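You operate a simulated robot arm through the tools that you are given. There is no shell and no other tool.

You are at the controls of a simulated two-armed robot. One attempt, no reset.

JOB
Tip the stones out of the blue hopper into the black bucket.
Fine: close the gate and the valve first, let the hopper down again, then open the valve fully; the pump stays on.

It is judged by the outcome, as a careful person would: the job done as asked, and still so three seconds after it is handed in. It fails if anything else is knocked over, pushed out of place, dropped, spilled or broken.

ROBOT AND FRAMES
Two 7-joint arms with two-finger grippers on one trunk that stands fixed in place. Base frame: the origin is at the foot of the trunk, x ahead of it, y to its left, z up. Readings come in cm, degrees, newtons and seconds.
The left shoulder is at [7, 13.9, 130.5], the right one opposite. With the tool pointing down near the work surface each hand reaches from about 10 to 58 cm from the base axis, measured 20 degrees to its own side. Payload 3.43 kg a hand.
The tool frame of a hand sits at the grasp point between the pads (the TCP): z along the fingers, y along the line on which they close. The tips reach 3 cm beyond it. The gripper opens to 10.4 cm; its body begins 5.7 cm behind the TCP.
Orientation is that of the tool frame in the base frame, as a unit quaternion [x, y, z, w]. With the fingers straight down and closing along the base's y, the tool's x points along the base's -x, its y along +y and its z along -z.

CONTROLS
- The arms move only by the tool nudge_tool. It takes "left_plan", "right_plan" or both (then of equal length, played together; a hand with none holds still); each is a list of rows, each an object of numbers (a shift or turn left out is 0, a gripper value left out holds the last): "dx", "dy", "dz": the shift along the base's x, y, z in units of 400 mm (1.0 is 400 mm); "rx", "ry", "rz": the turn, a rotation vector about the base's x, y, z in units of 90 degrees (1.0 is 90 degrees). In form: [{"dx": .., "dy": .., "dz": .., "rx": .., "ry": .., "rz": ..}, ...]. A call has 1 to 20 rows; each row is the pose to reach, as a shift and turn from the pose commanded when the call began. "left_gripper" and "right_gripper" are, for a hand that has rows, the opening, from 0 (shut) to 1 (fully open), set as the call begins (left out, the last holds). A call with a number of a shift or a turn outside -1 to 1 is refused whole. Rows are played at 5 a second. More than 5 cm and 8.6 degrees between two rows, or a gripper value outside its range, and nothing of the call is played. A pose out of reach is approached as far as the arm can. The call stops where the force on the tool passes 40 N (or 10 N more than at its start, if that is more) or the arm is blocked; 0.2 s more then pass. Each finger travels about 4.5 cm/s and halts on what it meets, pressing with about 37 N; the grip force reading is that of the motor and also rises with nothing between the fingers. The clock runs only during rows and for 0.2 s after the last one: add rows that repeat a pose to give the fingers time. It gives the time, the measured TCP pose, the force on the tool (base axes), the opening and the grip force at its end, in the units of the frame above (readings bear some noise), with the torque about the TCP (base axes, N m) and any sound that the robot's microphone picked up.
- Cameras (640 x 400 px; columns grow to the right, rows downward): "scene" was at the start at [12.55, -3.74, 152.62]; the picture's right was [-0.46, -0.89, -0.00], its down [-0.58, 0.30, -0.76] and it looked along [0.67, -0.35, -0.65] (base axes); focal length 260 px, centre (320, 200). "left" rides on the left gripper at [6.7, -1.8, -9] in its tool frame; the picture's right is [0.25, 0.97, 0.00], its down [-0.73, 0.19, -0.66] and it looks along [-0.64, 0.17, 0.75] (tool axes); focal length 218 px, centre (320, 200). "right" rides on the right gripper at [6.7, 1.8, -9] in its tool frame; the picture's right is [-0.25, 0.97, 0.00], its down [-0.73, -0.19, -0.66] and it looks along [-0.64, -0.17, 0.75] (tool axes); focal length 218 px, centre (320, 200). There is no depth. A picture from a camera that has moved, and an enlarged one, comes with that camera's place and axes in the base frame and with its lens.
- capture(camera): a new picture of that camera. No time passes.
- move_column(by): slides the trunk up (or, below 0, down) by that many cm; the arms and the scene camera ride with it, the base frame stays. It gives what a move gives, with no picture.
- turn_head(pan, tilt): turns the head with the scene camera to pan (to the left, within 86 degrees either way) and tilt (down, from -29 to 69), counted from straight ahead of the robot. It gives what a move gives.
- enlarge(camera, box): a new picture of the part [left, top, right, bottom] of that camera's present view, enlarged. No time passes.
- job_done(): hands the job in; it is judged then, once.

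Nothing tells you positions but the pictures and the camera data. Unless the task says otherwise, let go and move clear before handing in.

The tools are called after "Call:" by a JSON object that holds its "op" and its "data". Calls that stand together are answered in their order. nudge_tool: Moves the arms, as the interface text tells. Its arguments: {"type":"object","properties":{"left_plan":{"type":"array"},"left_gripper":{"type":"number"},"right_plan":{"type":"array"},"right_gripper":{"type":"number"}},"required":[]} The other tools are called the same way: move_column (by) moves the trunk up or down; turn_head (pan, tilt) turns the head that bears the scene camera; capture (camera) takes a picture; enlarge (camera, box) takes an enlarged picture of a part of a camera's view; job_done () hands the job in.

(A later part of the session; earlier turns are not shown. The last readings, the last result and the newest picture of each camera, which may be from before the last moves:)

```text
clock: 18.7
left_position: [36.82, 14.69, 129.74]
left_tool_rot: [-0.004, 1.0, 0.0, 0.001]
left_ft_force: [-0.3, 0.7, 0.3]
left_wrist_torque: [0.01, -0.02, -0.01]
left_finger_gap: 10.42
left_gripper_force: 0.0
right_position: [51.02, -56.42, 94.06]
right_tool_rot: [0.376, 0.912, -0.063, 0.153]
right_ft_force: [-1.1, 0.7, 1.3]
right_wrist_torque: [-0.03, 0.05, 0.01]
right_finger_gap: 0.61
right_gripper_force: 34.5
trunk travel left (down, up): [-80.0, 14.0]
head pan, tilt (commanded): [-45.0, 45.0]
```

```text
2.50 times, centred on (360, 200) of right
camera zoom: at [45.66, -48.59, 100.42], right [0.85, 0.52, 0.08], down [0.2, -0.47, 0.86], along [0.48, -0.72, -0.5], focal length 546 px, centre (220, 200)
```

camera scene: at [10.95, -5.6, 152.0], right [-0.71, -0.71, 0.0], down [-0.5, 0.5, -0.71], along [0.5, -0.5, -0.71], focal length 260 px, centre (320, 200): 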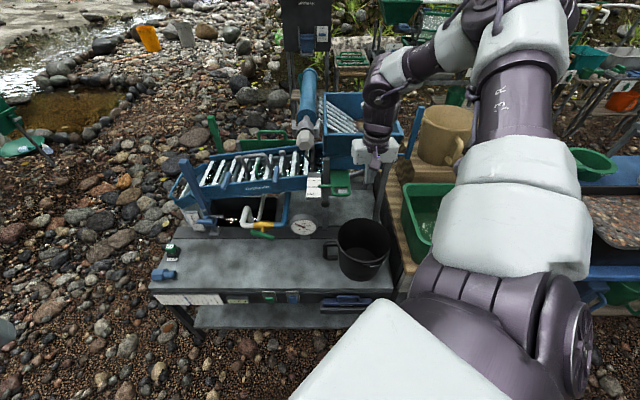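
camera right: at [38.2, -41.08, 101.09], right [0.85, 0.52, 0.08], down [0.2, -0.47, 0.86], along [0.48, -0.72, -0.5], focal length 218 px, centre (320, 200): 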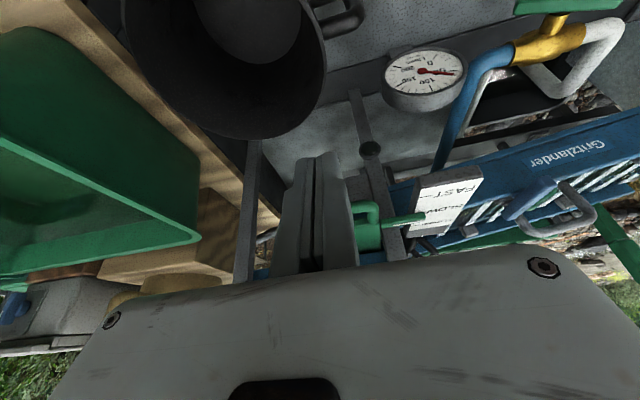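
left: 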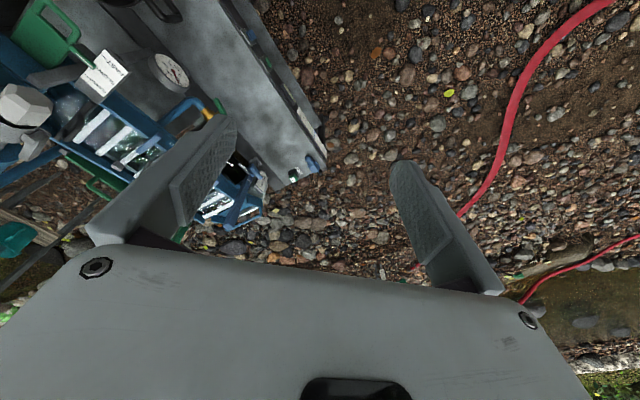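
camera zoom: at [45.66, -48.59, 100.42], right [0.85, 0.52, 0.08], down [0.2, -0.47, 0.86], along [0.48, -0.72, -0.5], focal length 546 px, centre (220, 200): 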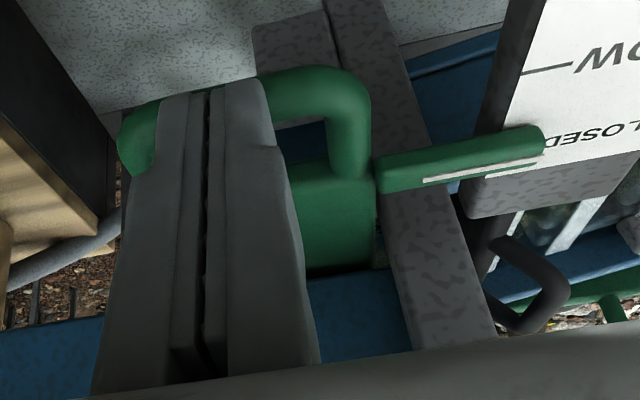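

Call:
{"op": "nudge_tool", "data": {"right_plan": [{"dx": 0.004, "dy": -0.004}, {"dx": 0.008, "dy": -0.008}, {"dx": 0.008, "dy": -0.008}]}}

Call:
{"op": "enlarge", "data": {"camera": "scene", "box": [320, 155, 370, 205]}}

Call:
{"op": "enlarge", "data": {"camera": "right", "box": [340, 100, 520, 220]}}

```text
clock: 19.5
left_position: [36.85, 14.77, 129.79]
left_tool_rot: [-0.003, 1.0, 0.0, 0.0]
left_ft_force: [0.6, -0.2, 0.5]
left_wrist_torque: [0.02, 0.02, -0.03]
left_finger_gap: 10.39
left_gripper_force: 0.0
right_position: [51.26, -56.81, 94.35]
right_tool_rot: [0.376, 0.912, -0.063, 0.153]
right_ft_force: [-0.1, 0.1, 0.0]
right_wrist_torque: [0.01, 0.0, -0.02]
right_finger_gap: 0.01
right_gripper_force: 34.4
right hand out of reach, approached as far as the arm can: row 2, 3
trunk travel left (down, up): [-80.0, 14.0]
head pan, tilt (commanded): [-45.0, 45.0]
```

```text
8.00 times, centred on (345, 180) of scene
camera zoom: at [10.82, -5.57, 152.01], right [-0.71, -0.71, 0.0], down [-0.5, 0.5, -0.71], along [0.5, -0.5, -0.71], focal length 2081 px, centre (120, 360)
```

zoom: 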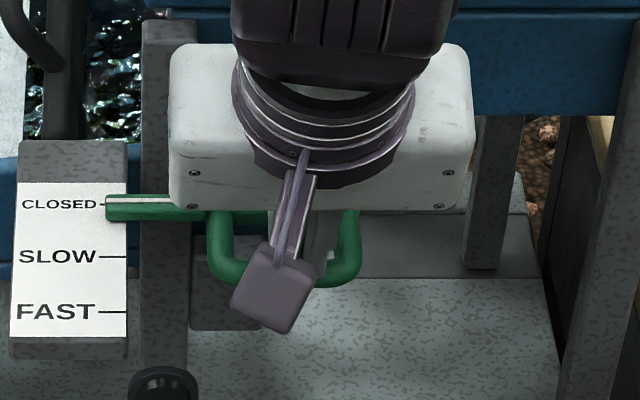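

```text
3.33 times, centred on (430, 160) of right
camera zoom: at [45.92, -48.96, 100.58], right [0.85, 0.52, 0.08], down [0.2, -0.47, 0.86], along [0.48, -0.72, -0.5], focal length 728 px, centre (-47, 333)
```

zoom: 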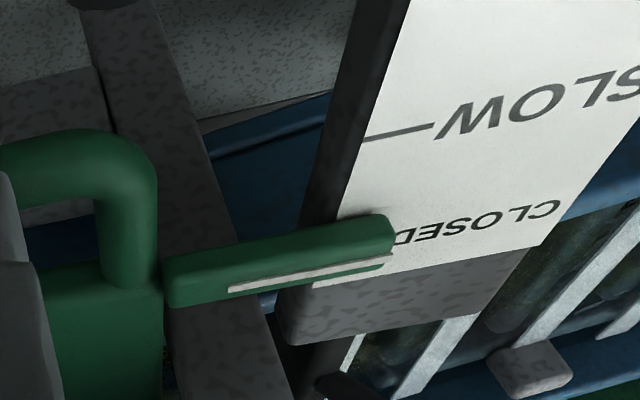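

Call:
{"op": "enlarge", "data": {"camera": "right", "box": [240, 120, 480, 280]}}

Call:
{"op": "capture", "data": {"camera": "right"}}

Call:
{"op": "enlarge", "data": {"camera": "scene", "box": [280, 60, 440, 220]}}

```text
2.50 times, centred on (360, 200) of right
camera zoom: at [45.92, -48.96, 100.58], right [0.85, 0.52, 0.08], down [0.2, -0.47, 0.86], along [0.48, -0.72, -0.5], focal length 546 px, centre (220, 200)
```

zoom: 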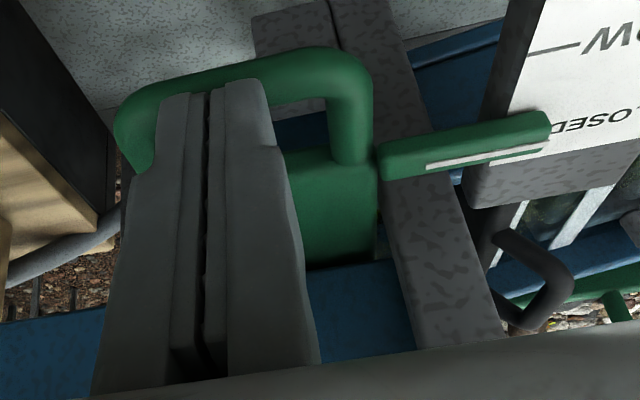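

```text
taken
camera right: at [45.92, -48.96, 100.58], right [0.85, 0.52, 0.08], down [0.2, -0.47, 0.86], along [0.48, -0.72, -0.5], focal length 218 px, centre (320, 200)
```

right: 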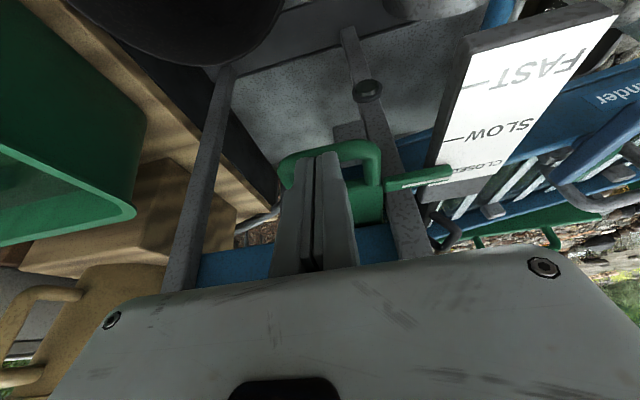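

```text
2.50 times, centred on (360, 140) of scene
camera zoom: at [10.82, -5.57, 152.01], right [-0.71, -0.71, 0.0], down [-0.5, 0.5, -0.71], along [0.5, -0.5, -0.71], focal length 650 px, centre (220, 350)
```

zoom: 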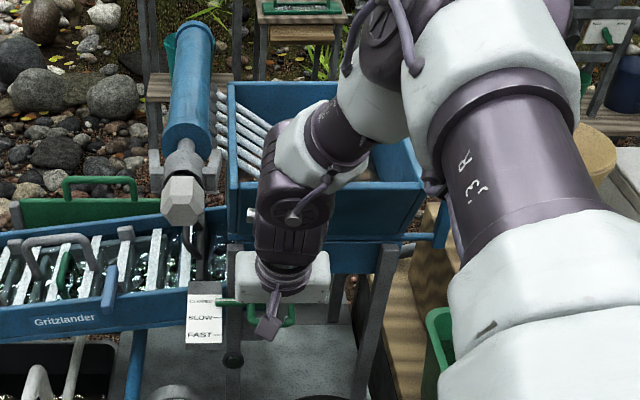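

The fingertips rode up and now sit over the top of the handle bar, and the pointer still looks a few millimetres short. I'll lift off, back away, lower the hand and push again with less tilt.

Call:
{"op": "nudge_tool", "data": {"right_plan": [{"dz": 0.06}, {"dz": 0.08, "dx": -0.05, "dy": 0.05}, {"dz": 0.08, "dx": -0.1, "dy": 0.1}, {"dz": 0.02, "dx": -0.12, "dy": 0.12, "rx": 0.035, "ry": 0.035}, {"dz": -0.04, "dx": -0.12, "dy": 0.12, "rx": 0.07, "ry": 0.07}, {"dz": -0.06, "dx": -0.12, "dy": 0.12, "rx": 0.07, "ry": 0.07}]}}

Call:
{"op": "capture", "data": {"camera": "right"}}

Call:
{"op": "enlarge", "data": {"camera": "right", "box": [330, 80, 530, 220]}}

Call:
{"op": "enlarge", "data": {"camera": "scene", "box": [320, 155, 370, 205]}}

```text
clock: 20.9
left_position: [36.99, 14.79, 129.64]
left_tool_rot: [-0.002, 1.0, -0.001, 0.0]
left_ft_force: [0.0, -0.1, -0.4]
left_wrist_torque: [0.0, -0.01, -0.01]
left_finger_gap: 10.4
left_gripper_force: 0.1
right_position: [46.38, -51.93, 91.92]
right_tool_rot: [0.38, 0.921, -0.034, 0.082]
right_ft_force: [0.5, 0.8, -0.6]
right_wrist_torque: [0.0, -0.01, -0.02]
right_finger_gap: 0.01
right_gripper_force: 35.3
trunk travel left (down, up): [-80.0, 14.0]
head pan, tilt (commanded): [-45.0, 45.0]
```

```text
taken
camera right: at [41.81, -44.82, 99.61], right [0.86, 0.51, 0.04], down [0.29, -0.56, 0.78], along [0.42, -0.65, -0.63], focal length 218 px, centre (320, 200)
```

right: 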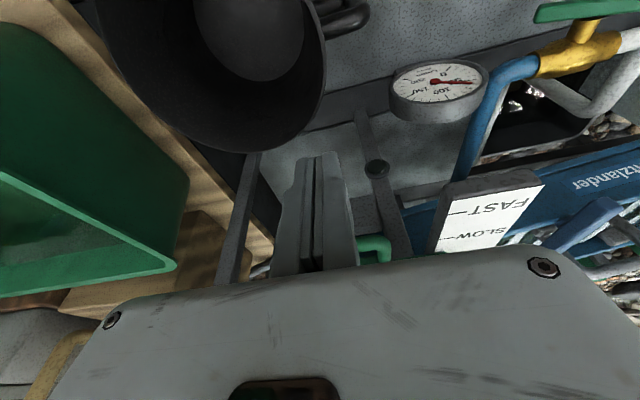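

```text
2.86 times, centred on (430, 150) of right
camera zoom: at [41.81, -44.82, 99.61], right [0.86, 0.51, 0.04], down [0.29, -0.56, 0.78], along [0.42, -0.65, -0.63], focal length 624 px, centre (6, 343)
```

zoom: 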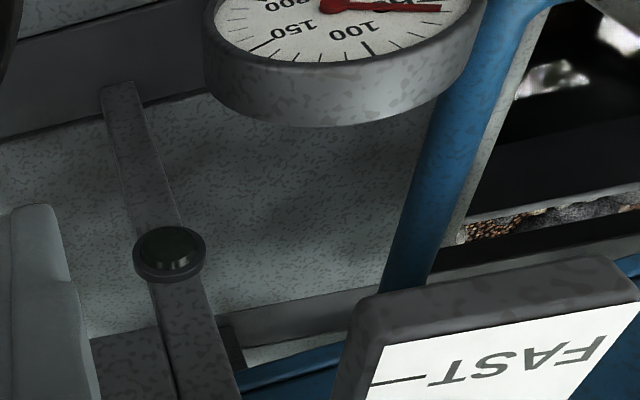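

```text
8.00 times, centred on (345, 180) of scene
camera zoom: at [10.83, -5.45, 152.01], right [-0.71, -0.71, 0.0], down [-0.5, 0.5, -0.71], along [0.5, -0.5, -0.71], focal length 2081 px, centre (120, 360)
```

zoom: 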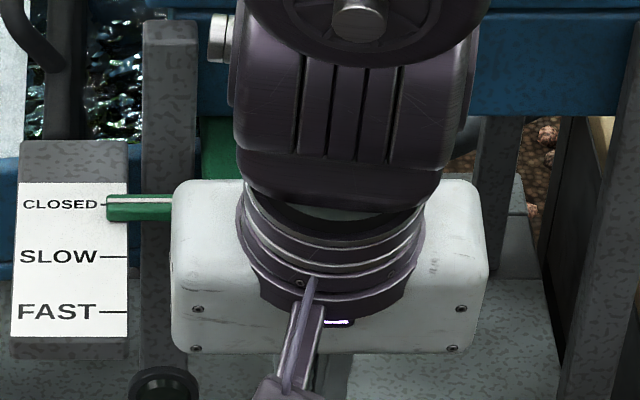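

Call:
{"op": "nudge_tool", "data": {"right_plan": [{"dx": 0.04, "dy": -0.04}, {"dx": 0.07, "dy": -0.07}, {"dx": 0.088, "dy": -0.088}, {"dx": 0.096, "dy": -0.096}, {"dx": 0.104, "dy": -0.104}]}}

Call:
{"op": "enlarge", "data": {"camera": "right", "box": [240, 120, 480, 280]}}

Call:
{"op": "enlarge", "data": {"camera": "scene", "box": [320, 155, 370, 205]}}

```text
clock: 22.1
left_position: [36.91, 14.72, 129.71]
left_tool_rot: [-0.003, 1.0, 0.0, 0.0]
left_ft_force: [0.2, 0.1, 0.3]
left_wrist_torque: [-0.01, -0.02, -0.01]
left_finger_gap: 10.4
left_gripper_force: 0.0
right_position: [49.35, -55.77, 93.84]
right_tool_rot: [0.38, 0.921, -0.034, 0.082]
right_ft_force: [0.1, 0.1, 0.6]
right_wrist_torque: [0.0, -0.04, 0.0]
right_finger_gap: 0.0
right_gripper_force: 34.5
right hand out of reach, approached as far as the arm can: row 1, 2, 3, 4, 5
trunk travel left (down, up): [-80.0, 14.0]
head pan, tilt (commanded): [-45.0, 45.0]
```

```text
2.50 times, centred on (360, 200) of right
camera zoom: at [44.71, -48.71, 101.49], right [0.86, 0.51, 0.05], down [0.29, -0.56, 0.78], along [0.42, -0.65, -0.63], focal length 546 px, centre (220, 200)
```

zoom: 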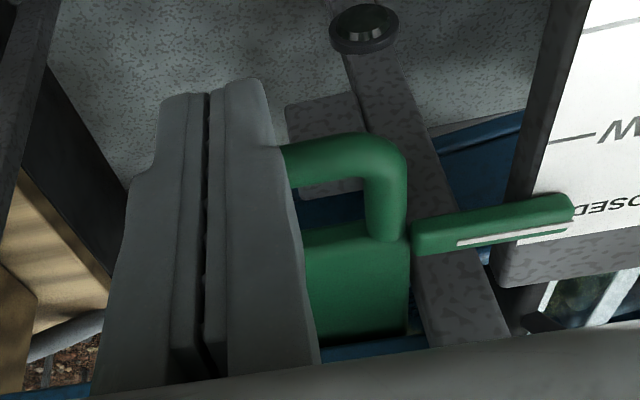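

```text
8.00 times, centred on (345, 180) of scene
camera zoom: at [10.83, -5.56, 152.01], right [-0.71, -0.71, 0.0], down [-0.5, 0.5, -0.71], along [0.5, -0.5, -0.71], focal length 2081 px, centre (120, 360)
```

zoom: 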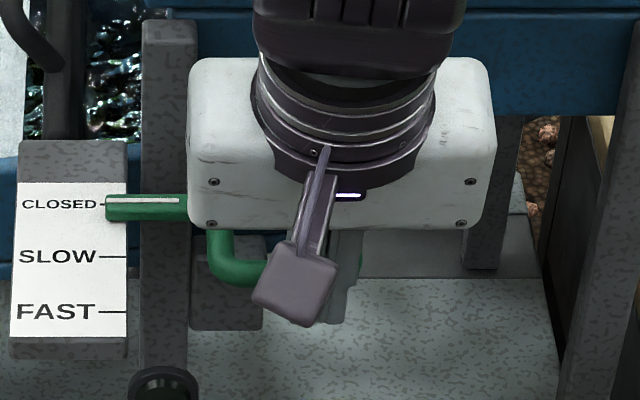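

The arm is at full stretch here. I'll back off, lift the hand and lower the trunk by about 17 cm so the shoulder is nearer the wrist height.

Call:
{"op": "nudge_tool", "data": {"right_plan": [{"dx": -0.06, "dy": 0.06}, {"dx": -0.12, "dy": 0.12, "dz": 0.05}, {"dx": -0.15, "dy": 0.15, "dz": 0.14}, {"dx": -0.15, "dy": 0.15, "dz": 0.24}, {"dx": -0.15, "dy": 0.15, "dz": 0.34}, {"dx": -0.15, "dy": 0.15, "dz": 0.42}]}}

Call:
{"op": "move_column", "data": {"by": -17}}

Call:
{"op": "capture", "data": {"camera": "right"}}

Call:
{"op": "capture", "data": {"camera": "scene"}}

```text
clock: 23.5
left_position: [36.86, 14.76, 129.68]
left_tool_rot: [-0.003, 1.0, -0.001, 0.001]
left_ft_force: [0.1, -0.3, 0.4]
left_wrist_torque: [0.0, -0.04, -0.02]
left_finger_gap: 10.43
left_gripper_force: 0.0
right_position: [43.39, -49.66, 110.72]
right_tool_rot: [0.381, 0.92, -0.035, 0.082]
right_ft_force: [0.4, 0.1, 0.3]
right_wrist_torque: [-0.02, -0.03, 0.01]
right_finger_gap: 0.0
right_gripper_force: 35.2
trunk travel left (down, up): [-80.0, 14.0]
head pan, tilt (commanded): [-45.0, 45.0]
```

```text
clock: 25.5
left_position: [36.86, 14.81, 112.8]
left_tool_rot: [-0.003, 1.0, 0.0, 0.0]
left_ft_force: [-0.9, 0.7, -0.2]
left_wrist_torque: [-0.03, -0.01, 0.0]
left_finger_gap: 10.42
left_gripper_force: 0.2
right_position: [43.32, -49.87, 93.78]
right_tool_rot: [0.38, 0.92, -0.034, 0.083]
right_ft_force: [-0.8, -0.2, -0.1]
right_wrist_torque: [-0.02, 0.02, 0.0]
right_finger_gap: 0.02
right_gripper_force: 34.5
trunk travel left (down, up): [-63.0, 31.0]
head pan, tilt (commanded): [-45.0, 45.0]
```

```text
taken
camera right: at [38.81, -42.74, 101.38], right [0.86, 0.51, 0.04], down [0.29, -0.56, 0.78], along [0.42, -0.65, -0.63], focal length 218 px, centre (320, 200)
```

right: 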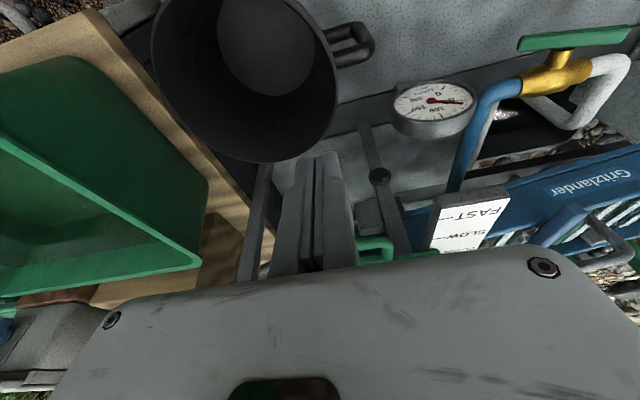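

```text
taken
camera scene: at [10.8, -5.57, 135.01], right [-0.71, -0.71, 0.0], down [-0.5, 0.5, -0.71], along [0.5, -0.5, -0.71], focal length 260 px, centre (320, 200)
```

scene: 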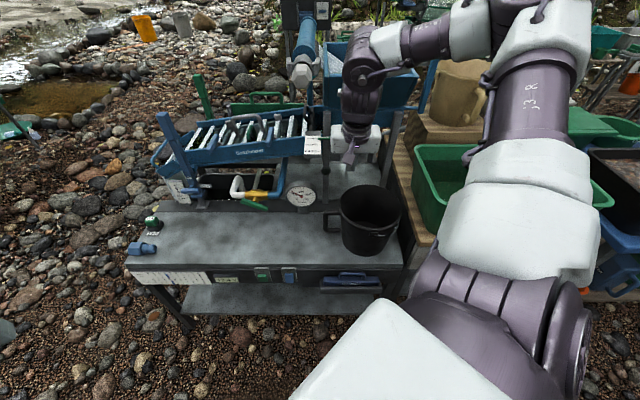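

Call:
{"op": "nudge_tool", "data": {"right_plan": [{"dx": 0.05, "dy": -0.035, "dz": -0.037}, {"dx": 0.1, "dy": -0.07, "dz": -0.037}, {"dx": 0.14, "dy": -0.108, "dz": -0.037}, {"dx": 0.16, "dy": -0.128, "dz": -0.037}]}}

Call:
{"op": "enlarge", "data": {"camera": "right", "box": [240, 120, 480, 280]}}

Call:
{"op": "enlarge", "data": {"camera": "scene", "box": [290, 120, 370, 200]}}

```text
clock: 26.5
left_position: [37.06, 14.57, 112.67]
left_tool_rot: [-0.002, 1.0, 0.0, -0.001]
left_ft_force: [-0.2, -0.1, -0.5]
left_wrist_torque: [0.01, -0.01, 0.01]
left_finger_gap: 10.41
left_gripper_force: 0.0
right_position: [49.93, -54.96, 92.16]
right_tool_rot: [0.38, 0.921, -0.034, 0.082]
right_ft_force: [0.8, 1.0, -0.1]
right_wrist_torque: [-0.02, 0.02, 0.01]
right_finger_gap: 0.0
right_gripper_force: 34.5
trunk travel left (down, up): [-63.0, 31.0]
head pan, tilt (commanded): [-45.0, 45.0]
```

```text
2.50 times, centred on (360, 200) of right
camera zoom: at [45.31, -47.89, 99.86], right [0.86, 0.51, 0.05], down [0.29, -0.56, 0.78], along [0.42, -0.65, -0.63], focal length 546 px, centre (220, 200)
```

zoom: 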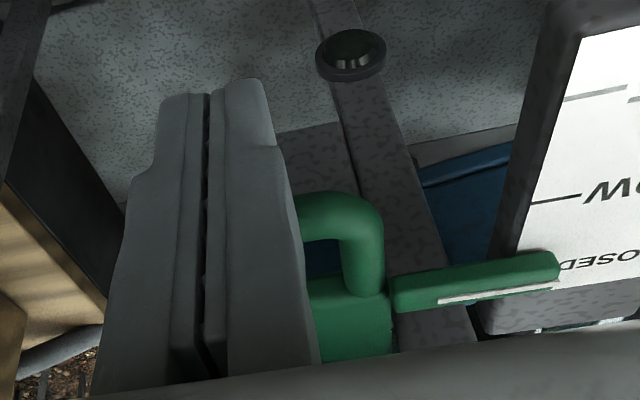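

```text
5.00 times, centred on (330, 160) of scene
camera zoom: at [10.88, -5.6, 135.0], right [-0.71, -0.71, 0.0], down [-0.5, 0.5, -0.71], along [0.5, -0.5, -0.71], focal length 1301 px, centre (270, 400)
```

zoom: 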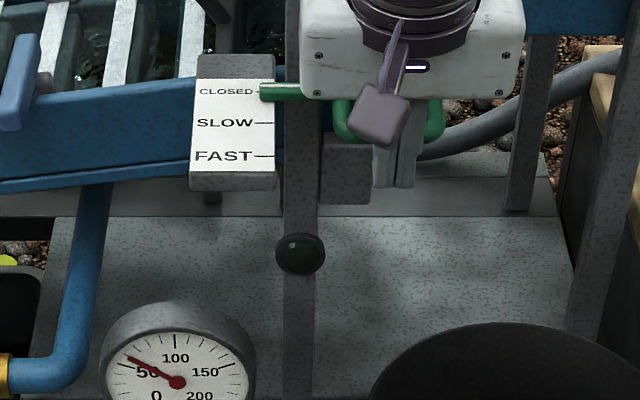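

Call:
{"op": "nudge_tool", "data": {"right_plan": [{"dx": 0.008, "dy": -0.008}, {"dx": 0.016, "dy": -0.016}, {"dx": 0.024, "dy": -0.024}, {"dx": 0.032, "dy": -0.032}]}}

Call:
{"op": "enlarge", "data": {"camera": "right", "box": [240, 120, 480, 280]}}

Call:
{"op": "enlarge", "data": {"camera": "scene", "box": [290, 120, 370, 200]}}

```text
clock: 27.5
left_position: [36.85, 14.8, 112.72]
left_tool_rot: [-0.002, 1.0, 0.0, 0.001]
left_ft_force: [0.5, -0.3, 0.3]
left_wrist_torque: [-0.02, 0.01, -0.01]
left_finger_gap: 10.38
left_gripper_force: 0.0
right_position: [51.05, -56.29, 92.26]
right_tool_rot: [0.381, 0.92, -0.035, 0.082]
right_ft_force: [-1.7, 0.4, -1.0]
right_wrist_torque: [0.04, 0.02, 0.0]
right_finger_gap: 0.0
right_gripper_force: 34.3
trunk travel left (down, up): [-63.0, 31.0]
head pan, tilt (commanded): [-45.0, 45.0]
```

```text
2.50 times, centred on (360, 200) of right
camera zoom: at [46.52, -49.14, 99.92], right [0.86, 0.51, 0.04], down [0.29, -0.56, 0.78], along [0.42, -0.65, -0.63], focal length 546 px, centre (220, 200)
```

zoom: 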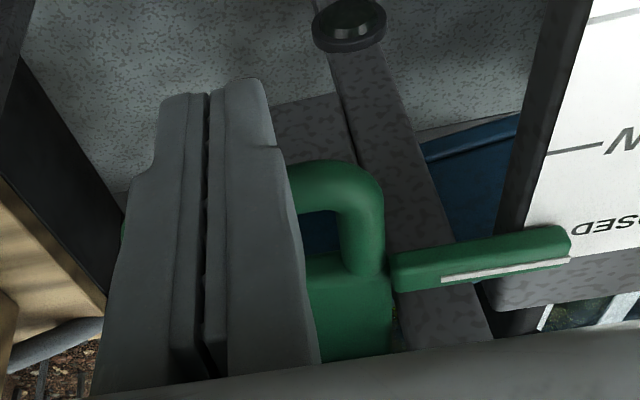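

```text
5.00 times, centred on (330, 160) of scene
camera zoom: at [10.82, -5.58, 135.01], right [-0.71, -0.71, 0.0], down [-0.5, 0.5, -0.71], along [0.5, -0.5, -0.71], focal length 1301 px, centre (270, 400)
```

zoom: 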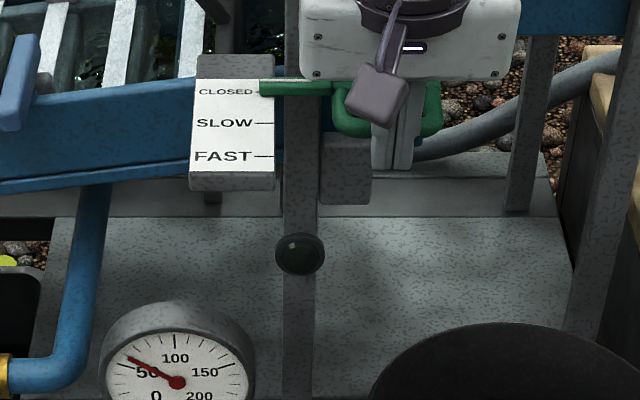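

Call:
{"op": "nudge_tool", "data": {"right_plan": [{"dx": 0.006, "dy": -0.006}, {"dx": 0.012, "dy": -0.012}, {"dx": 0.018, "dy": -0.018}]}}

Call:
{"op": "enlarge", "data": {"camera": "right", "box": [240, 120, 480, 280]}}

Call:
{"op": "enlarge", "data": {"camera": "scene", "box": [290, 120, 370, 200]}}

```text
clock: 28.4
left_position: [36.81, 14.86, 112.73]
left_tool_rot: [-0.003, 1.0, -0.001, 0.0]
left_ft_force: [0.4, 0.9, 1.0]
left_wrist_torque: [-0.01, 0.01, 0.02]
left_finger_gap: 10.37
left_gripper_force: 0.0
right_position: [51.25, -56.5, 92.11]
right_tool_rot: [0.378, 0.922, -0.031, 0.074]
right_ft_force: [-12.7, 15.9, 3.1]
right_wrist_torque: [-0.01, 0.13, 0.03]
right_finger_gap: 0.6
right_gripper_force: 34.5
trunk travel left (down, up): [-63.0, 31.0]
head pan, tilt (commanded): [-45.0, 45.0]
stopped in row 3 (right hand): the force on the tool passed its limit at 42 N (the readings are from after the stop); the commanded pose is now the measured one
```

```text
2.50 times, centred on (360, 200) of right
camera zoom: at [46.78, -49.46, 99.94], right [0.86, 0.51, 0.04], down [0.3, -0.57, 0.77], along [0.41, -0.65, -0.64], focal length 546 px, centre (220, 200)
```

zoom: 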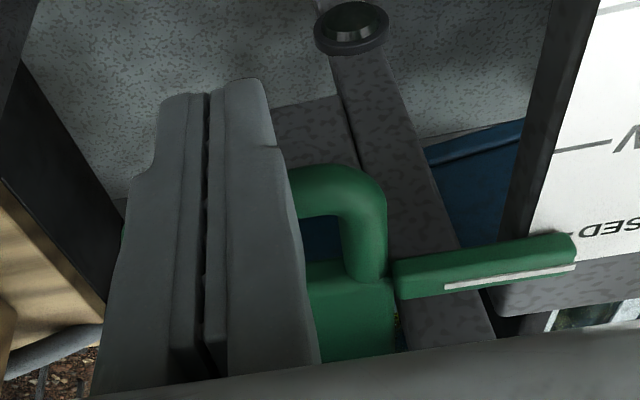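

```text
5.00 times, centred on (330, 160) of scene
camera zoom: at [10.6, -5.31, 135.07], right [-0.71, -0.71, 0.0], down [-0.5, 0.5, -0.71], along [0.5, -0.5, -0.71], focal length 1301 px, centre (270, 400)
```

zoom: 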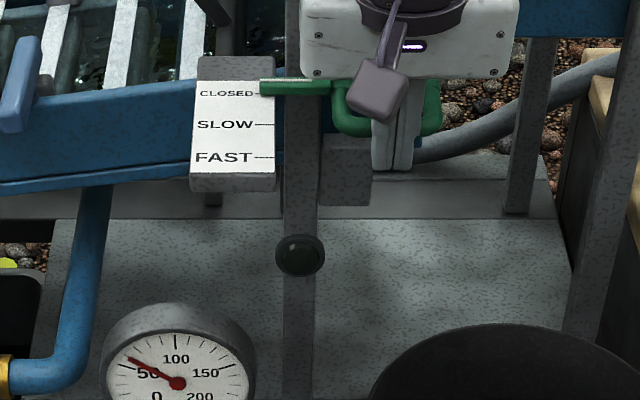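

The gate hit its end stop at CLOSED. I'll back away, lift, and carry the hand left above the open bench toward the valve.

Call:
{"op": "nudge_tool", "data": {"right_plan": [{"dx": -0.08, "dy": 0.08}, {"dx": -0.159, "dy": 0.159, "dz": 0.04}, {"dx": -0.12, "dy": 0.2, "dz": 0.13}, {"dx": -0.079, "dy": 0.239, "dz": 0.2}, {"dx": 0.001, "dy": 0.319, "dz": 0.2}, {"dx": 0.081, "dy": 0.399, "dz": 0.2}, {"dx": 0.161, "dy": 0.479, "dz": 0.2}, {"dx": 0.242, "dy": 0.56, "dz": 0.2}]}}

Call:
{"op": "enlarge", "data": {"camera": "scene", "box": [290, 110, 370, 190]}}

Call:
{"op": "capture", "data": {"camera": "right"}}

Call:
{"op": "capture", "data": {"camera": "scene"}}

```text
clock: 30.2
left_position: [37.15, 14.67, 112.66]
left_tool_rot: [-0.003, 1.0, -0.001, -0.002]
left_ft_force: [-0.1, 0.2, 0.0]
left_wrist_torque: [-0.01, 0.06, 0.01]
left_finger_gap: 10.43
left_gripper_force: 0.1
right_position: [60.8, -34.53, 99.63]
right_tool_rot: [0.38, 0.921, -0.032, 0.076]
right_ft_force: [0.1, -1.1, 0.1]
right_wrist_torque: [-0.01, 0.01, 0.0]
right_finger_gap: 0.0
right_gripper_force: 34.6
right hand out of reach, approached as far as the arm can: row 8
trunk travel left (down, up): [-63.0, 31.0]
head pan, tilt (commanded): [-45.0, 45.0]
```

```text
5.00 times, centred on (330, 150) of scene
camera zoom: at [11.09, -5.47, 134.99], right [-0.71, -0.71, 0.0], down [-0.5, 0.5, -0.71], along [0.5, -0.5, -0.71], focal length 1301 px, centre (270, 450)
```

zoom: 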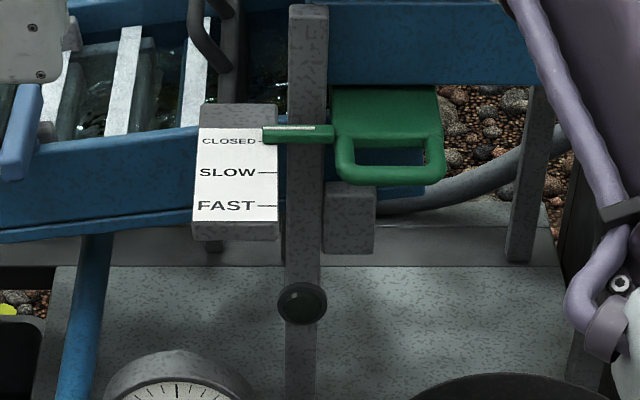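

```text
taken
camera right: at [56.28, -27.57, 107.39], right [0.86, 0.51, 0.04], down [0.3, -0.57, 0.77], along [0.41, -0.65, -0.64], focal length 218 px, centre (320, 200)
```

right: 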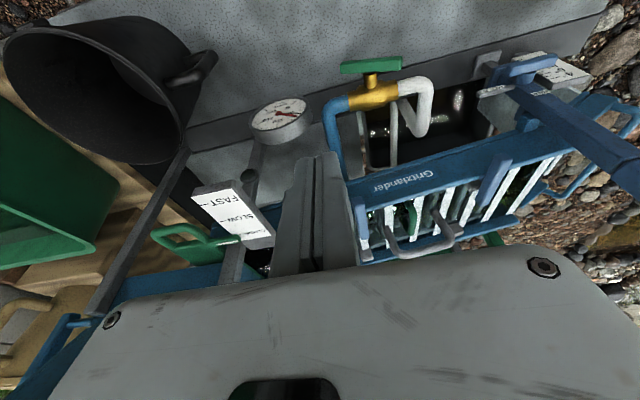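

```text
taken
camera scene: at [11.09, -5.47, 134.99], right [-0.71, -0.71, 0.0], down [-0.5, 0.5, -0.71], along [0.5, -0.5, -0.71], focal length 260 px, centre (320, 200)
```

scene: 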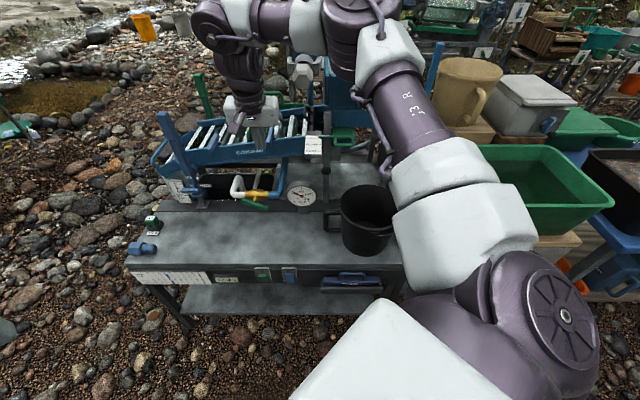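

Call:
{"op": "enlarge", "data": {"camera": "right", "box": [230, 30, 490, 200]}}

Call:
{"op": "move_column", "data": {"by": -12}}

Call:
{"op": "capture", "data": {"camera": "right"}}

Call:
{"op": "capture", "data": {"camera": "scene"}}

```text
2.35 times, centred on (360, 115) of right
camera zoom: at [56.28, -27.57, 107.39], right [0.86, 0.51, 0.04], down [0.3, -0.57, 0.77], along [0.41, -0.65, -0.64], focal length 514 px, centre (226, 400)
```

zoom: 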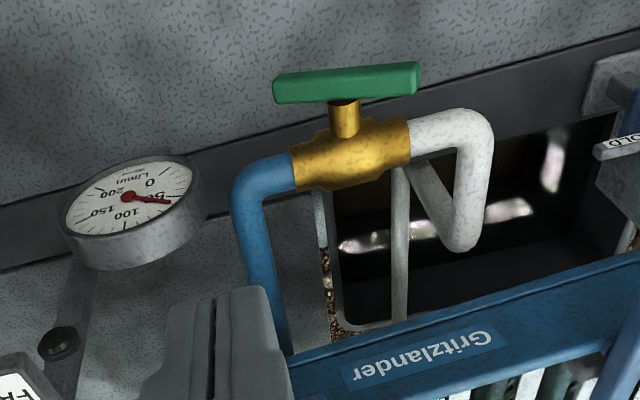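

```text
clock: 31.7
left_position: [36.98, 14.72, 100.67]
left_tool_rot: [-0.003, 1.0, 0.0, 0.0]
left_ft_force: [0.0, -0.8, -0.2]
left_wrist_torque: [0.05, 0.02, 0.01]
left_finger_gap: 10.39
left_gripper_force: 0.1
right_position: [60.58, -34.63, 87.74]
right_tool_rot: [0.38, 0.921, -0.031, 0.077]
right_ft_force: [0.2, 0.5, 0.2]
right_wrist_torque: [0.0, -0.01, 0.03]
right_finger_gap: 0.0
right_gripper_force: 34.4
trunk travel left (down, up): [-51.0, 43.0]
head pan, tilt (commanded): [-45.0, 45.0]
```

```text
taken
camera right: at [56.03, -27.64, 95.55], right [0.86, 0.51, 0.04], down [0.3, -0.57, 0.77], along [0.42, -0.65, -0.64], focal length 218 px, centre (320, 200)
```

right: 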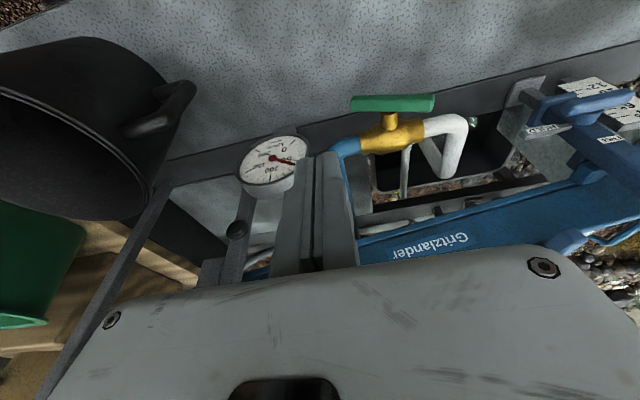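

```text
taken
camera scene: at [10.81, -5.55, 123.01], right [-0.71, -0.71, 0.0], down [-0.5, 0.5, -0.71], along [0.5, -0.5, -0.71], focal length 260 px, centre (320, 200)
```

scene: 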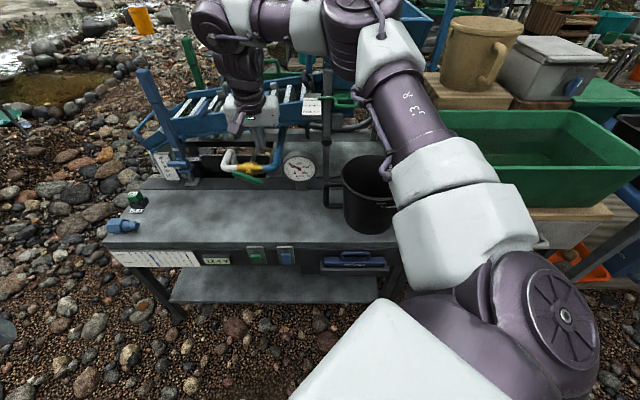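

The T-bar is confirmed at v −22 to −30, z 68 to 73, with the stem pointing toward the robot. I'll tilt the hand forward and come down to the right of the bar's lower end.

Call:
{"op": "nudge_tool", "data": {"right_plan": [{"rx": -0.06, "ry": -0.06, "dx": -0.02, "dy": 0.02}, {"rx": -0.12, "ry": -0.12, "dx": -0.04, "dy": 0.04}, {"rx": -0.18, "ry": -0.18, "dx": -0.06, "dy": 0.06}, {"rx": -0.236, "ry": -0.236, "dx": -0.06, "dy": 0.06}]}}

Call:
{"op": "capture", "data": {"camera": "right"}}

Call:
{"op": "capture", "data": {"camera": "scene"}}

```text
clock: 32.7
left_position: [36.98, 14.76, 100.63]
left_tool_rot: [-0.003, 1.0, 0.001, 0.001]
left_ft_force: [-0.1, 0.4, -0.1]
left_wrist_torque: [0.02, -0.05, -0.01]
left_finger_gap: 10.43
left_gripper_force: 0.1
right_position: [65.89, -38.5, 90.6]
right_tool_rot: [0.355, 0.872, -0.13, 0.31]
right_ft_force: [-0.6, 0.5, -0.5]
right_wrist_torque: [0.02, 0.0, 0.0]
right_finger_gap: 0.01
right_gripper_force: 35.2
right hand out of reach, approached as far as the arm can: row 1, 2, 3, 4
trunk travel left (down, up): [-51.0, 43.0]
head pan, tilt (commanded): [-45.0, 45.0]
```

```text
taken
camera right: at [59.31, -29.6, 93.31], right [0.82, 0.56, 0.16], down [-0.02, -0.24, 0.97], along [0.58, -0.8, -0.18], focal length 218 px, centre (320, 200)
```

right: 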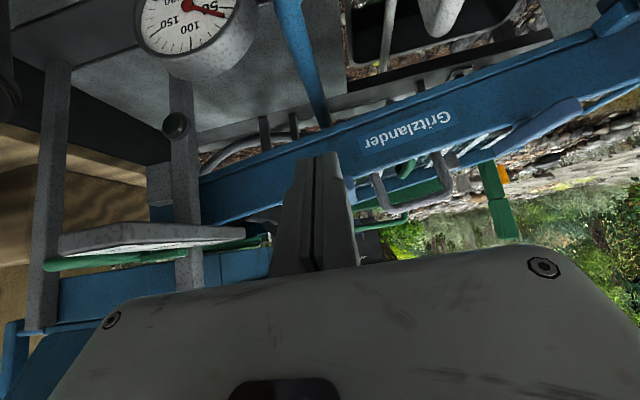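

```text
taken
camera scene: at [10.79, -5.59, 123.01], right [-0.71, -0.71, 0.0], down [-0.5, 0.5, -0.71], along [0.5, -0.5, -0.71], focal length 260 px, centre (320, 200)
```

scene: 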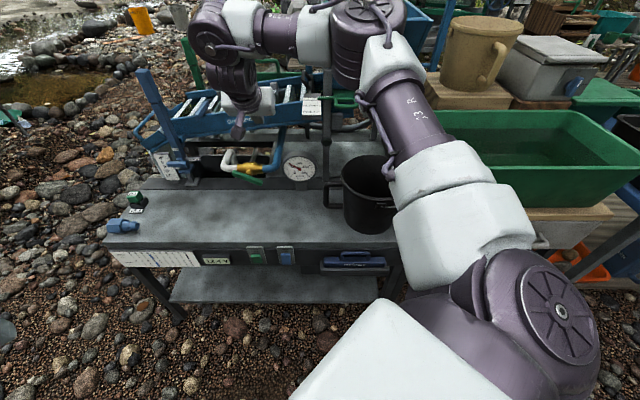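

Call:
{"op": "nudge_tool", "data": {"right_plan": [{"dz": -0.05}, {"dz": -0.1}, {"dz": -0.15}]}}

Call:
{"op": "capture", "data": {"camera": "scene"}}

```text
clock: 33.5
left_position: [37.09, 14.7, 100.61]
left_tool_rot: [-0.002, 1.0, 0.0, 0.0]
left_ft_force: [-0.2, 0.6, -0.2]
left_wrist_torque: [0.0, 0.01, 0.01]
left_finger_gap: 10.4
left_gripper_force: 0.1
right_position: [67.17, -40.31, 86.57]
right_tool_rot: [0.357, 0.871, -0.128, 0.312]
right_ft_force: [0.7, -0.2, 0.1]
right_wrist_torque: [0.02, -0.02, 0.0]
right_finger_gap: 0.0
right_gripper_force: 34.6
right hand out of reach, approached as far as the arm can: row 1, 2, 3
trunk travel left (down, up): [-51.0, 43.0]
head pan, tilt (commanded): [-45.0, 45.0]
```

```text
taken
camera scene: at [10.83, -5.57, 123.01], right [-0.71, -0.71, 0.0], down [-0.5, 0.5, -0.71], along [0.5, -0.5, -0.71], focal length 260 px, centre (320, 200)
```

scene: 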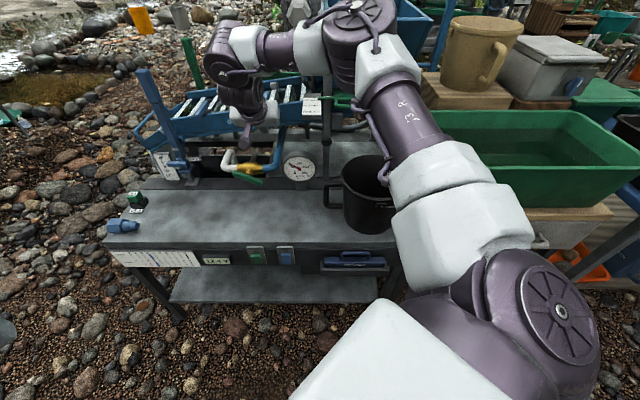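

The wrist bend limits this tilt direction. I'll test another yaw (aligned more with the arm's own direction) to see if the reach improves.

Call:
{"op": "nudge_tool", "data": {"right_plan": [{"rz": 0.07}, {"rz": 0.14}, {"rz": 0.21}, {"rz": 0.28}]}}

Call:
{"op": "nudge_tool", "data": {"right_plan": [{"dz": -0.05, "dx": -0.03}, {"dz": -0.1, "dx": -0.06}, {"dz": -0.15, "dx": -0.09}]}}

Call:
{"op": "capture", "data": {"camera": "scene"}}

```text
clock: 34.5
left_position: [36.97, 14.63, 100.79]
left_tool_rot: [-0.002, 1.0, 0.0, 0.002]
left_ft_force: [-0.2, -0.4, 0.1]
left_wrist_torque: [0.01, 0.01, 0.02]
left_finger_gap: 10.4
left_gripper_force: 0.1
right_position: [67.23, -40.39, 86.63]
right_tool_rot: [0.158, 0.928, -0.057, 0.333]
right_ft_force: [-0.3, -0.3, -0.4]
right_wrist_torque: [-0.01, -0.02, 0.0]
right_finger_gap: 0.02
right_gripper_force: 34.8
trunk travel left (down, up): [-51.0, 43.0]
head pan, tilt (commanded): [-45.0, 45.0]
```

```text
clock: 35.3
left_position: [37.01, 14.59, 100.69]
left_tool_rot: [-0.002, 1.0, 0.0, 0.0]
left_ft_force: [0.3, 0.4, 0.0]
left_wrist_torque: [-0.01, 0.0, -0.05]
left_finger_gap: 10.39
left_gripper_force: 0.1
right_position: [63.69, -40.36, 80.56]
right_tool_rot: [0.16, 0.928, -0.057, 0.333]
right_ft_force: [0.0, 0.8, -0.9]
right_wrist_torque: [0.0, -0.02, 0.02]
right_finger_gap: 0.0
right_gripper_force: 35.1
trunk travel left (down, up): [-51.0, 43.0]
head pan, tilt (commanded): [-45.0, 45.0]
```

```text
taken
camera scene: at [10.82, -5.61, 123.01], right [-0.71, -0.71, 0.0], down [-0.5, 0.5, -0.71], along [0.5, -0.5, -0.71], focal length 260 px, centre (320, 200)
```

scene: 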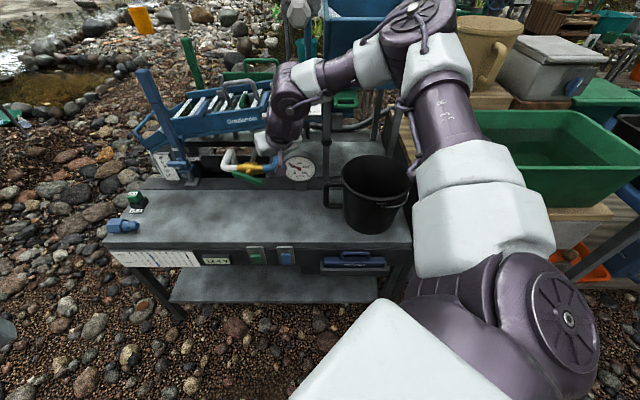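

That yaw frees the arm. Now I'll look at the valve relative to the fingers.

Call:
{"op": "capture", "data": {"camera": "right"}}

Call:
{"op": "enlarge", "data": {"camera": "scene", "box": [200, 110, 330, 210]}}

Call:
{"op": "enlarge", "data": {"camera": "right", "box": [240, 0, 500, 170]}}

```text
taken
camera right: at [53.91, -34.97, 83.27], right [0.51, 0.85, 0.16], down [0.07, -0.23, 0.97], along [0.86, -0.48, -0.18], focal length 218 px, centre (320, 200)
```

right: 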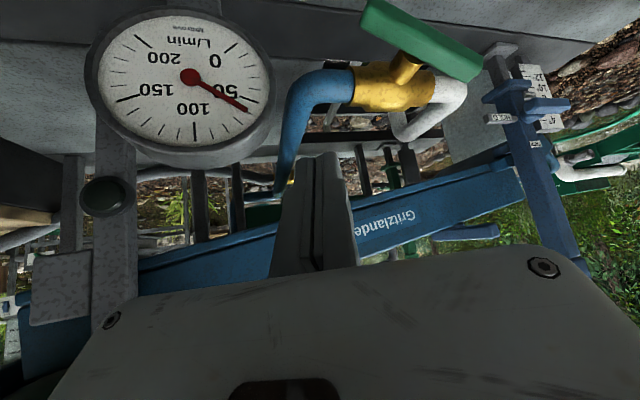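

```text
4.00 times, centred on (265, 160) of scene
camera zoom: at [10.82, -5.61, 123.01], right [-0.71, -0.71, 0.0], down [-0.5, 0.5, -0.71], along [0.5, -0.5, -0.71], focal length 1041 px, centre (540, 360)
```

zoom: 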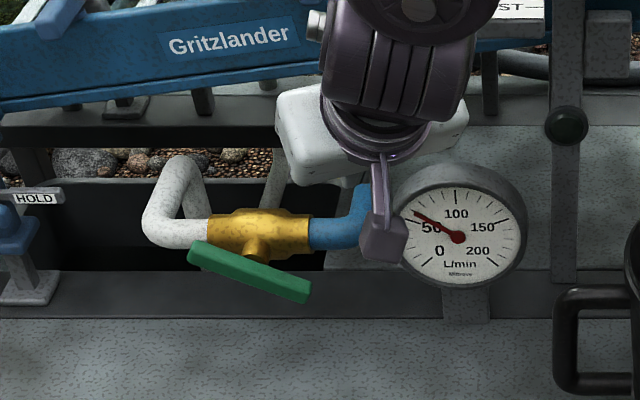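

```text
2.35 times, centred on (370, 85) of right
camera zoom: at [53.91, -34.97, 83.27], right [0.51, 0.85, 0.16], down [0.07, -0.23, 0.97], along [0.86, -0.48, -0.18], focal length 514 px, centre (202, 471)
```

zoom: 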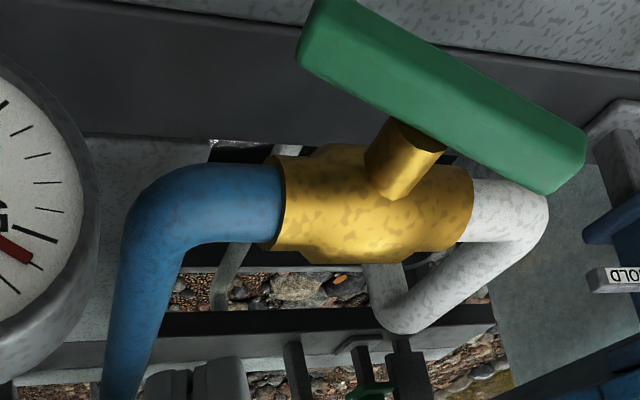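

The T-bar is a thick slab with its lower end to the right. Pressing that right end down and left turns it clockwise, the usual closing direction. I'll bring the closed fingertips just above that end.

Call:
{"op": "nudge_tool", "data": {"right_plan": [{"dx": 0.03, "dy": 0.05, "dz": -0.03}, {"dx": 0.06, "dy": 0.099, "dz": -0.07}, {"dx": 0.06, "dy": 0.099, "dz": -0.12}, {"dx": 0.06, "dy": 0.099, "dz": -0.165}]}}

Call:
{"op": "capture", "data": {"camera": "right"}}

Call:
{"op": "enlarge", "data": {"camera": "scene", "box": [200, 110, 330, 210]}}

```text
clock: 36.3
left_position: [36.95, 14.75, 100.66]
left_tool_rot: [-0.002, 1.0, 0.0, 0.0]
left_ft_force: [-0.9, -0.3, -0.2]
left_wrist_torque: [-0.03, 0.0, 0.03]
left_finger_gap: 10.4
left_gripper_force: 0.1
right_position: [66.05, -36.35, 73.92]
right_tool_rot: [0.159, 0.928, -0.057, 0.333]
right_ft_force: [-0.6, -0.9, -0.4]
right_wrist_torque: [-0.02, -0.03, -0.01]
right_finger_gap: 0.01
right_gripper_force: 34.7
trunk travel left (down, up): [-51.0, 43.0]
head pan, tilt (commanded): [-45.0, 45.0]
```

```text
taken
camera right: at [56.38, -30.97, 76.64], right [0.51, 0.85, 0.16], down [0.07, -0.23, 0.97], along [0.86, -0.48, -0.18], focal length 218 px, centre (320, 200)
```

right: 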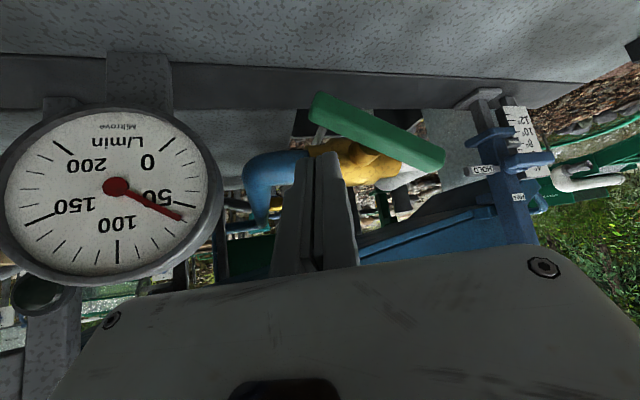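

```text
4.00 times, centred on (265, 160) of scene
camera zoom: at [10.88, -5.5, 123.01], right [-0.71, -0.71, 0.0], down [-0.5, 0.5, -0.71], along [0.5, -0.5, -0.71], focal length 1041 px, centre (540, 360)
```

zoom: 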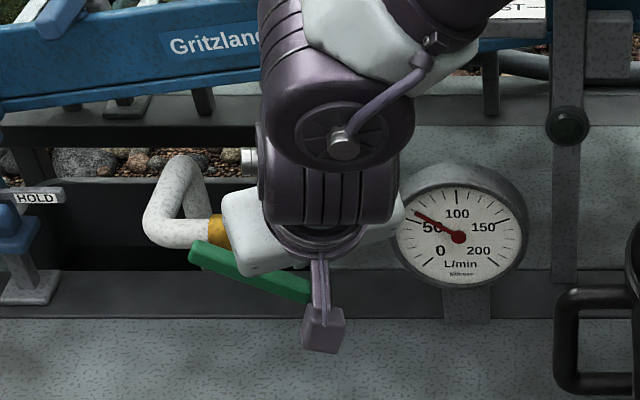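

Call:
{"op": "enlarge", "data": {"camera": "right", "box": [250, 60, 470, 220]}}

Call:
{"op": "nudge_tool", "data": {"right_plan": [{"dx": 0.005, "dy": 0.003, "dz": -0.02}, {"dx": 0.01, "dy": 0.006, "dz": -0.04}, {"dx": 0.012, "dy": 0.007, "dz": -0.06}]}}

Call:
{"op": "enlarge", "data": {"camera": "right", "box": [250, 60, 470, 220]}}

Call:
{"op": "enlarge", "data": {"camera": "scene", "box": [200, 110, 330, 210]}}

```text
2.50 times, centred on (360, 140) of right
camera zoom: at [56.38, -30.97, 76.64], right [0.51, 0.85, 0.16], down [0.07, -0.23, 0.97], along [0.86, -0.48, -0.18], focal length 546 px, centre (220, 350)
```

zoom: 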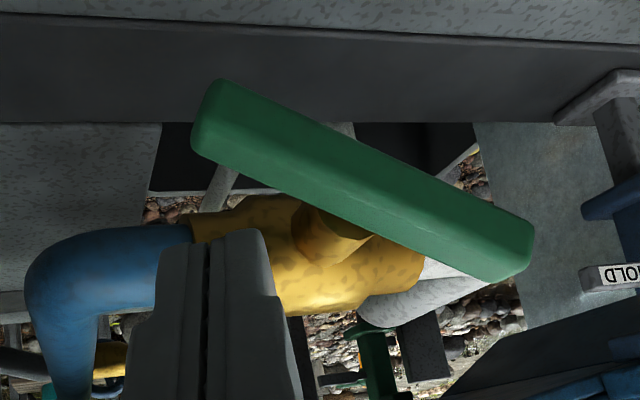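

```text
clock: 37.1
left_position: [37.09, 14.73, 100.71]
left_tool_rot: [-0.002, 1.0, 0.001, 0.0]
left_ft_force: [-0.6, -0.4, -0.1]
left_wrist_torque: [0.0, -0.03, -0.03]
left_finger_gap: 10.41
left_gripper_force: 0.1
right_position: [65.3, -36.68, 73.26]
right_tool_rot: [0.159, 0.927, -0.057, 0.334]
right_ft_force: [-0.1, -0.1, -0.4]
right_wrist_torque: [0.01, 0.02, 0.02]
right_finger_gap: 0.01
right_gripper_force: 34.3
right hand out of reach, approached as far as the arm can: row 1, 2, 3
trunk travel left (down, up): [-51.0, 43.0]
head pan, tilt (commanded): [-45.0, 45.0]
```

```text
2.50 times, centred on (360, 140) of right
camera zoom: at [55.68, -31.36, 75.9], right [0.51, 0.85, 0.16], down [0.07, -0.23, 0.97], along [0.86, -0.48, -0.18], focal length 546 px, centre (220, 350)
```

zoom: 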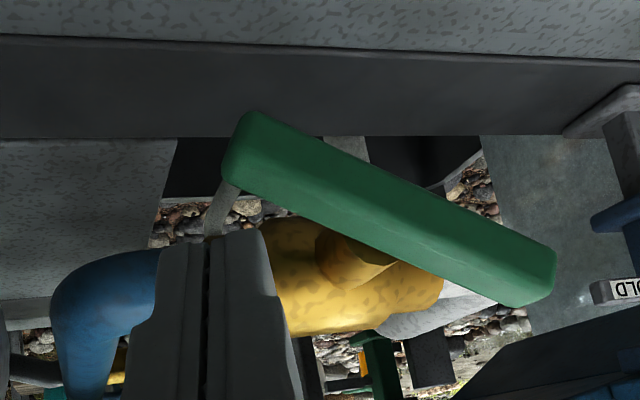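

```text
4.00 times, centred on (265, 160) of scene
camera zoom: at [10.82, -5.57, 123.01], right [-0.71, -0.71, 0.0], down [-0.5, 0.5, -0.71], along [0.5, -0.5, -0.71], focal length 1041 px, centre (540, 360)
```

zoom: 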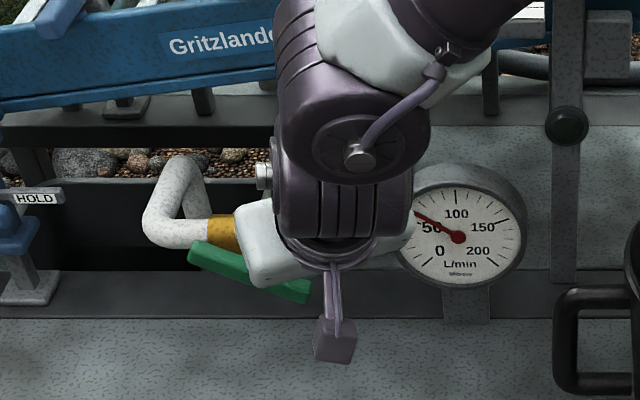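

Out of reach again as the hand gets lower; the trunk must come down with it. I'll lift the hand clear, then lower the trunk.

Call:
{"op": "nudge_tool", "data": {"right_plan": [{"dz": 0.08, "dx": -0.02}, {"dz": 0.17, "dx": -0.03}, {"dz": 0.26, "dx": -0.03}, {"dz": 0.35, "dx": -0.03}]}}

Call:
{"op": "move_column", "data": {"by": -14}}

Call:
{"op": "capture", "data": {"camera": "scene"}}

Call:
{"op": "capture", "data": {"camera": "right"}}

```text
clock: 38.1
left_position: [36.89, 14.72, 100.72]
left_tool_rot: [-0.002, 1.0, -0.001, 0.0]
left_ft_force: [-0.2, 0.2, -0.9]
left_wrist_torque: [0.01, -0.04, 0.0]
left_finger_gap: 10.4
left_gripper_force: 0.0
right_position: [64.17, -36.64, 87.19]
right_tool_rot: [0.16, 0.927, -0.059, 0.334]
right_ft_force: [0.3, -0.2, -0.2]
right_wrist_torque: [0.02, 0.0, 0.0]
right_finger_gap: 0.0
right_gripper_force: 34.8
trunk travel left (down, up): [-51.0, 43.0]
head pan, tilt (commanded): [-45.0, 45.0]
```

```text
clock: 39.8
left_position: [36.86, 14.58, 86.71]
left_tool_rot: [-0.003, 1.0, 0.0, 0.001]
left_ft_force: [-0.1, -0.2, 0.4]
left_wrist_torque: [0.0, -0.01, 0.01]
left_finger_gap: 10.42
left_gripper_force: 0.0
right_position: [64.2, -36.59, 73.23]
right_tool_rot: [0.16, 0.928, -0.059, 0.332]
right_ft_force: [0.9, 0.3, -0.1]
right_wrist_torque: [0.02, -0.03, -0.04]
right_finger_gap: 0.0
right_gripper_force: 34.7
trunk travel left (down, up): [-37.0, 57.0]
head pan, tilt (commanded): [-45.0, 45.0]
```

```text
taken
camera scene: at [10.8, -5.56, 109.02], right [-0.71, -0.71, 0.0], down [-0.5, 0.5, -0.71], along [0.5, -0.5, -0.71], focal length 260 px, centre (320, 200)
```

scene: 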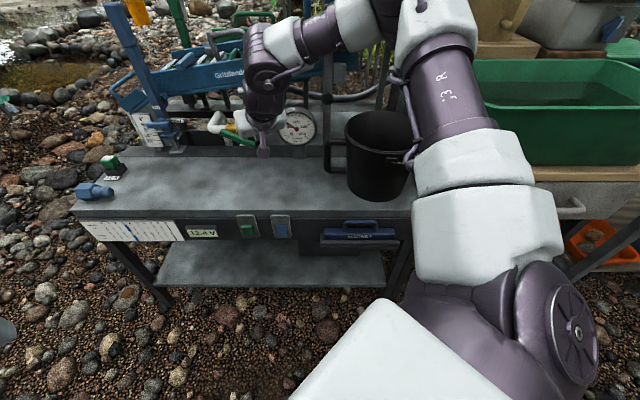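

```text
taken
camera right: at [54.45, -31.37, 75.88], right [0.51, 0.85, 0.16], down [0.07, -0.23, 0.97], along [0.86, -0.48, -0.18], focal length 218 px, centre (320, 200)
```

right: 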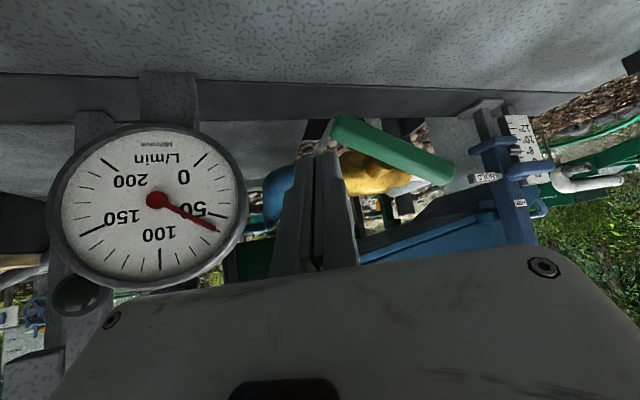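

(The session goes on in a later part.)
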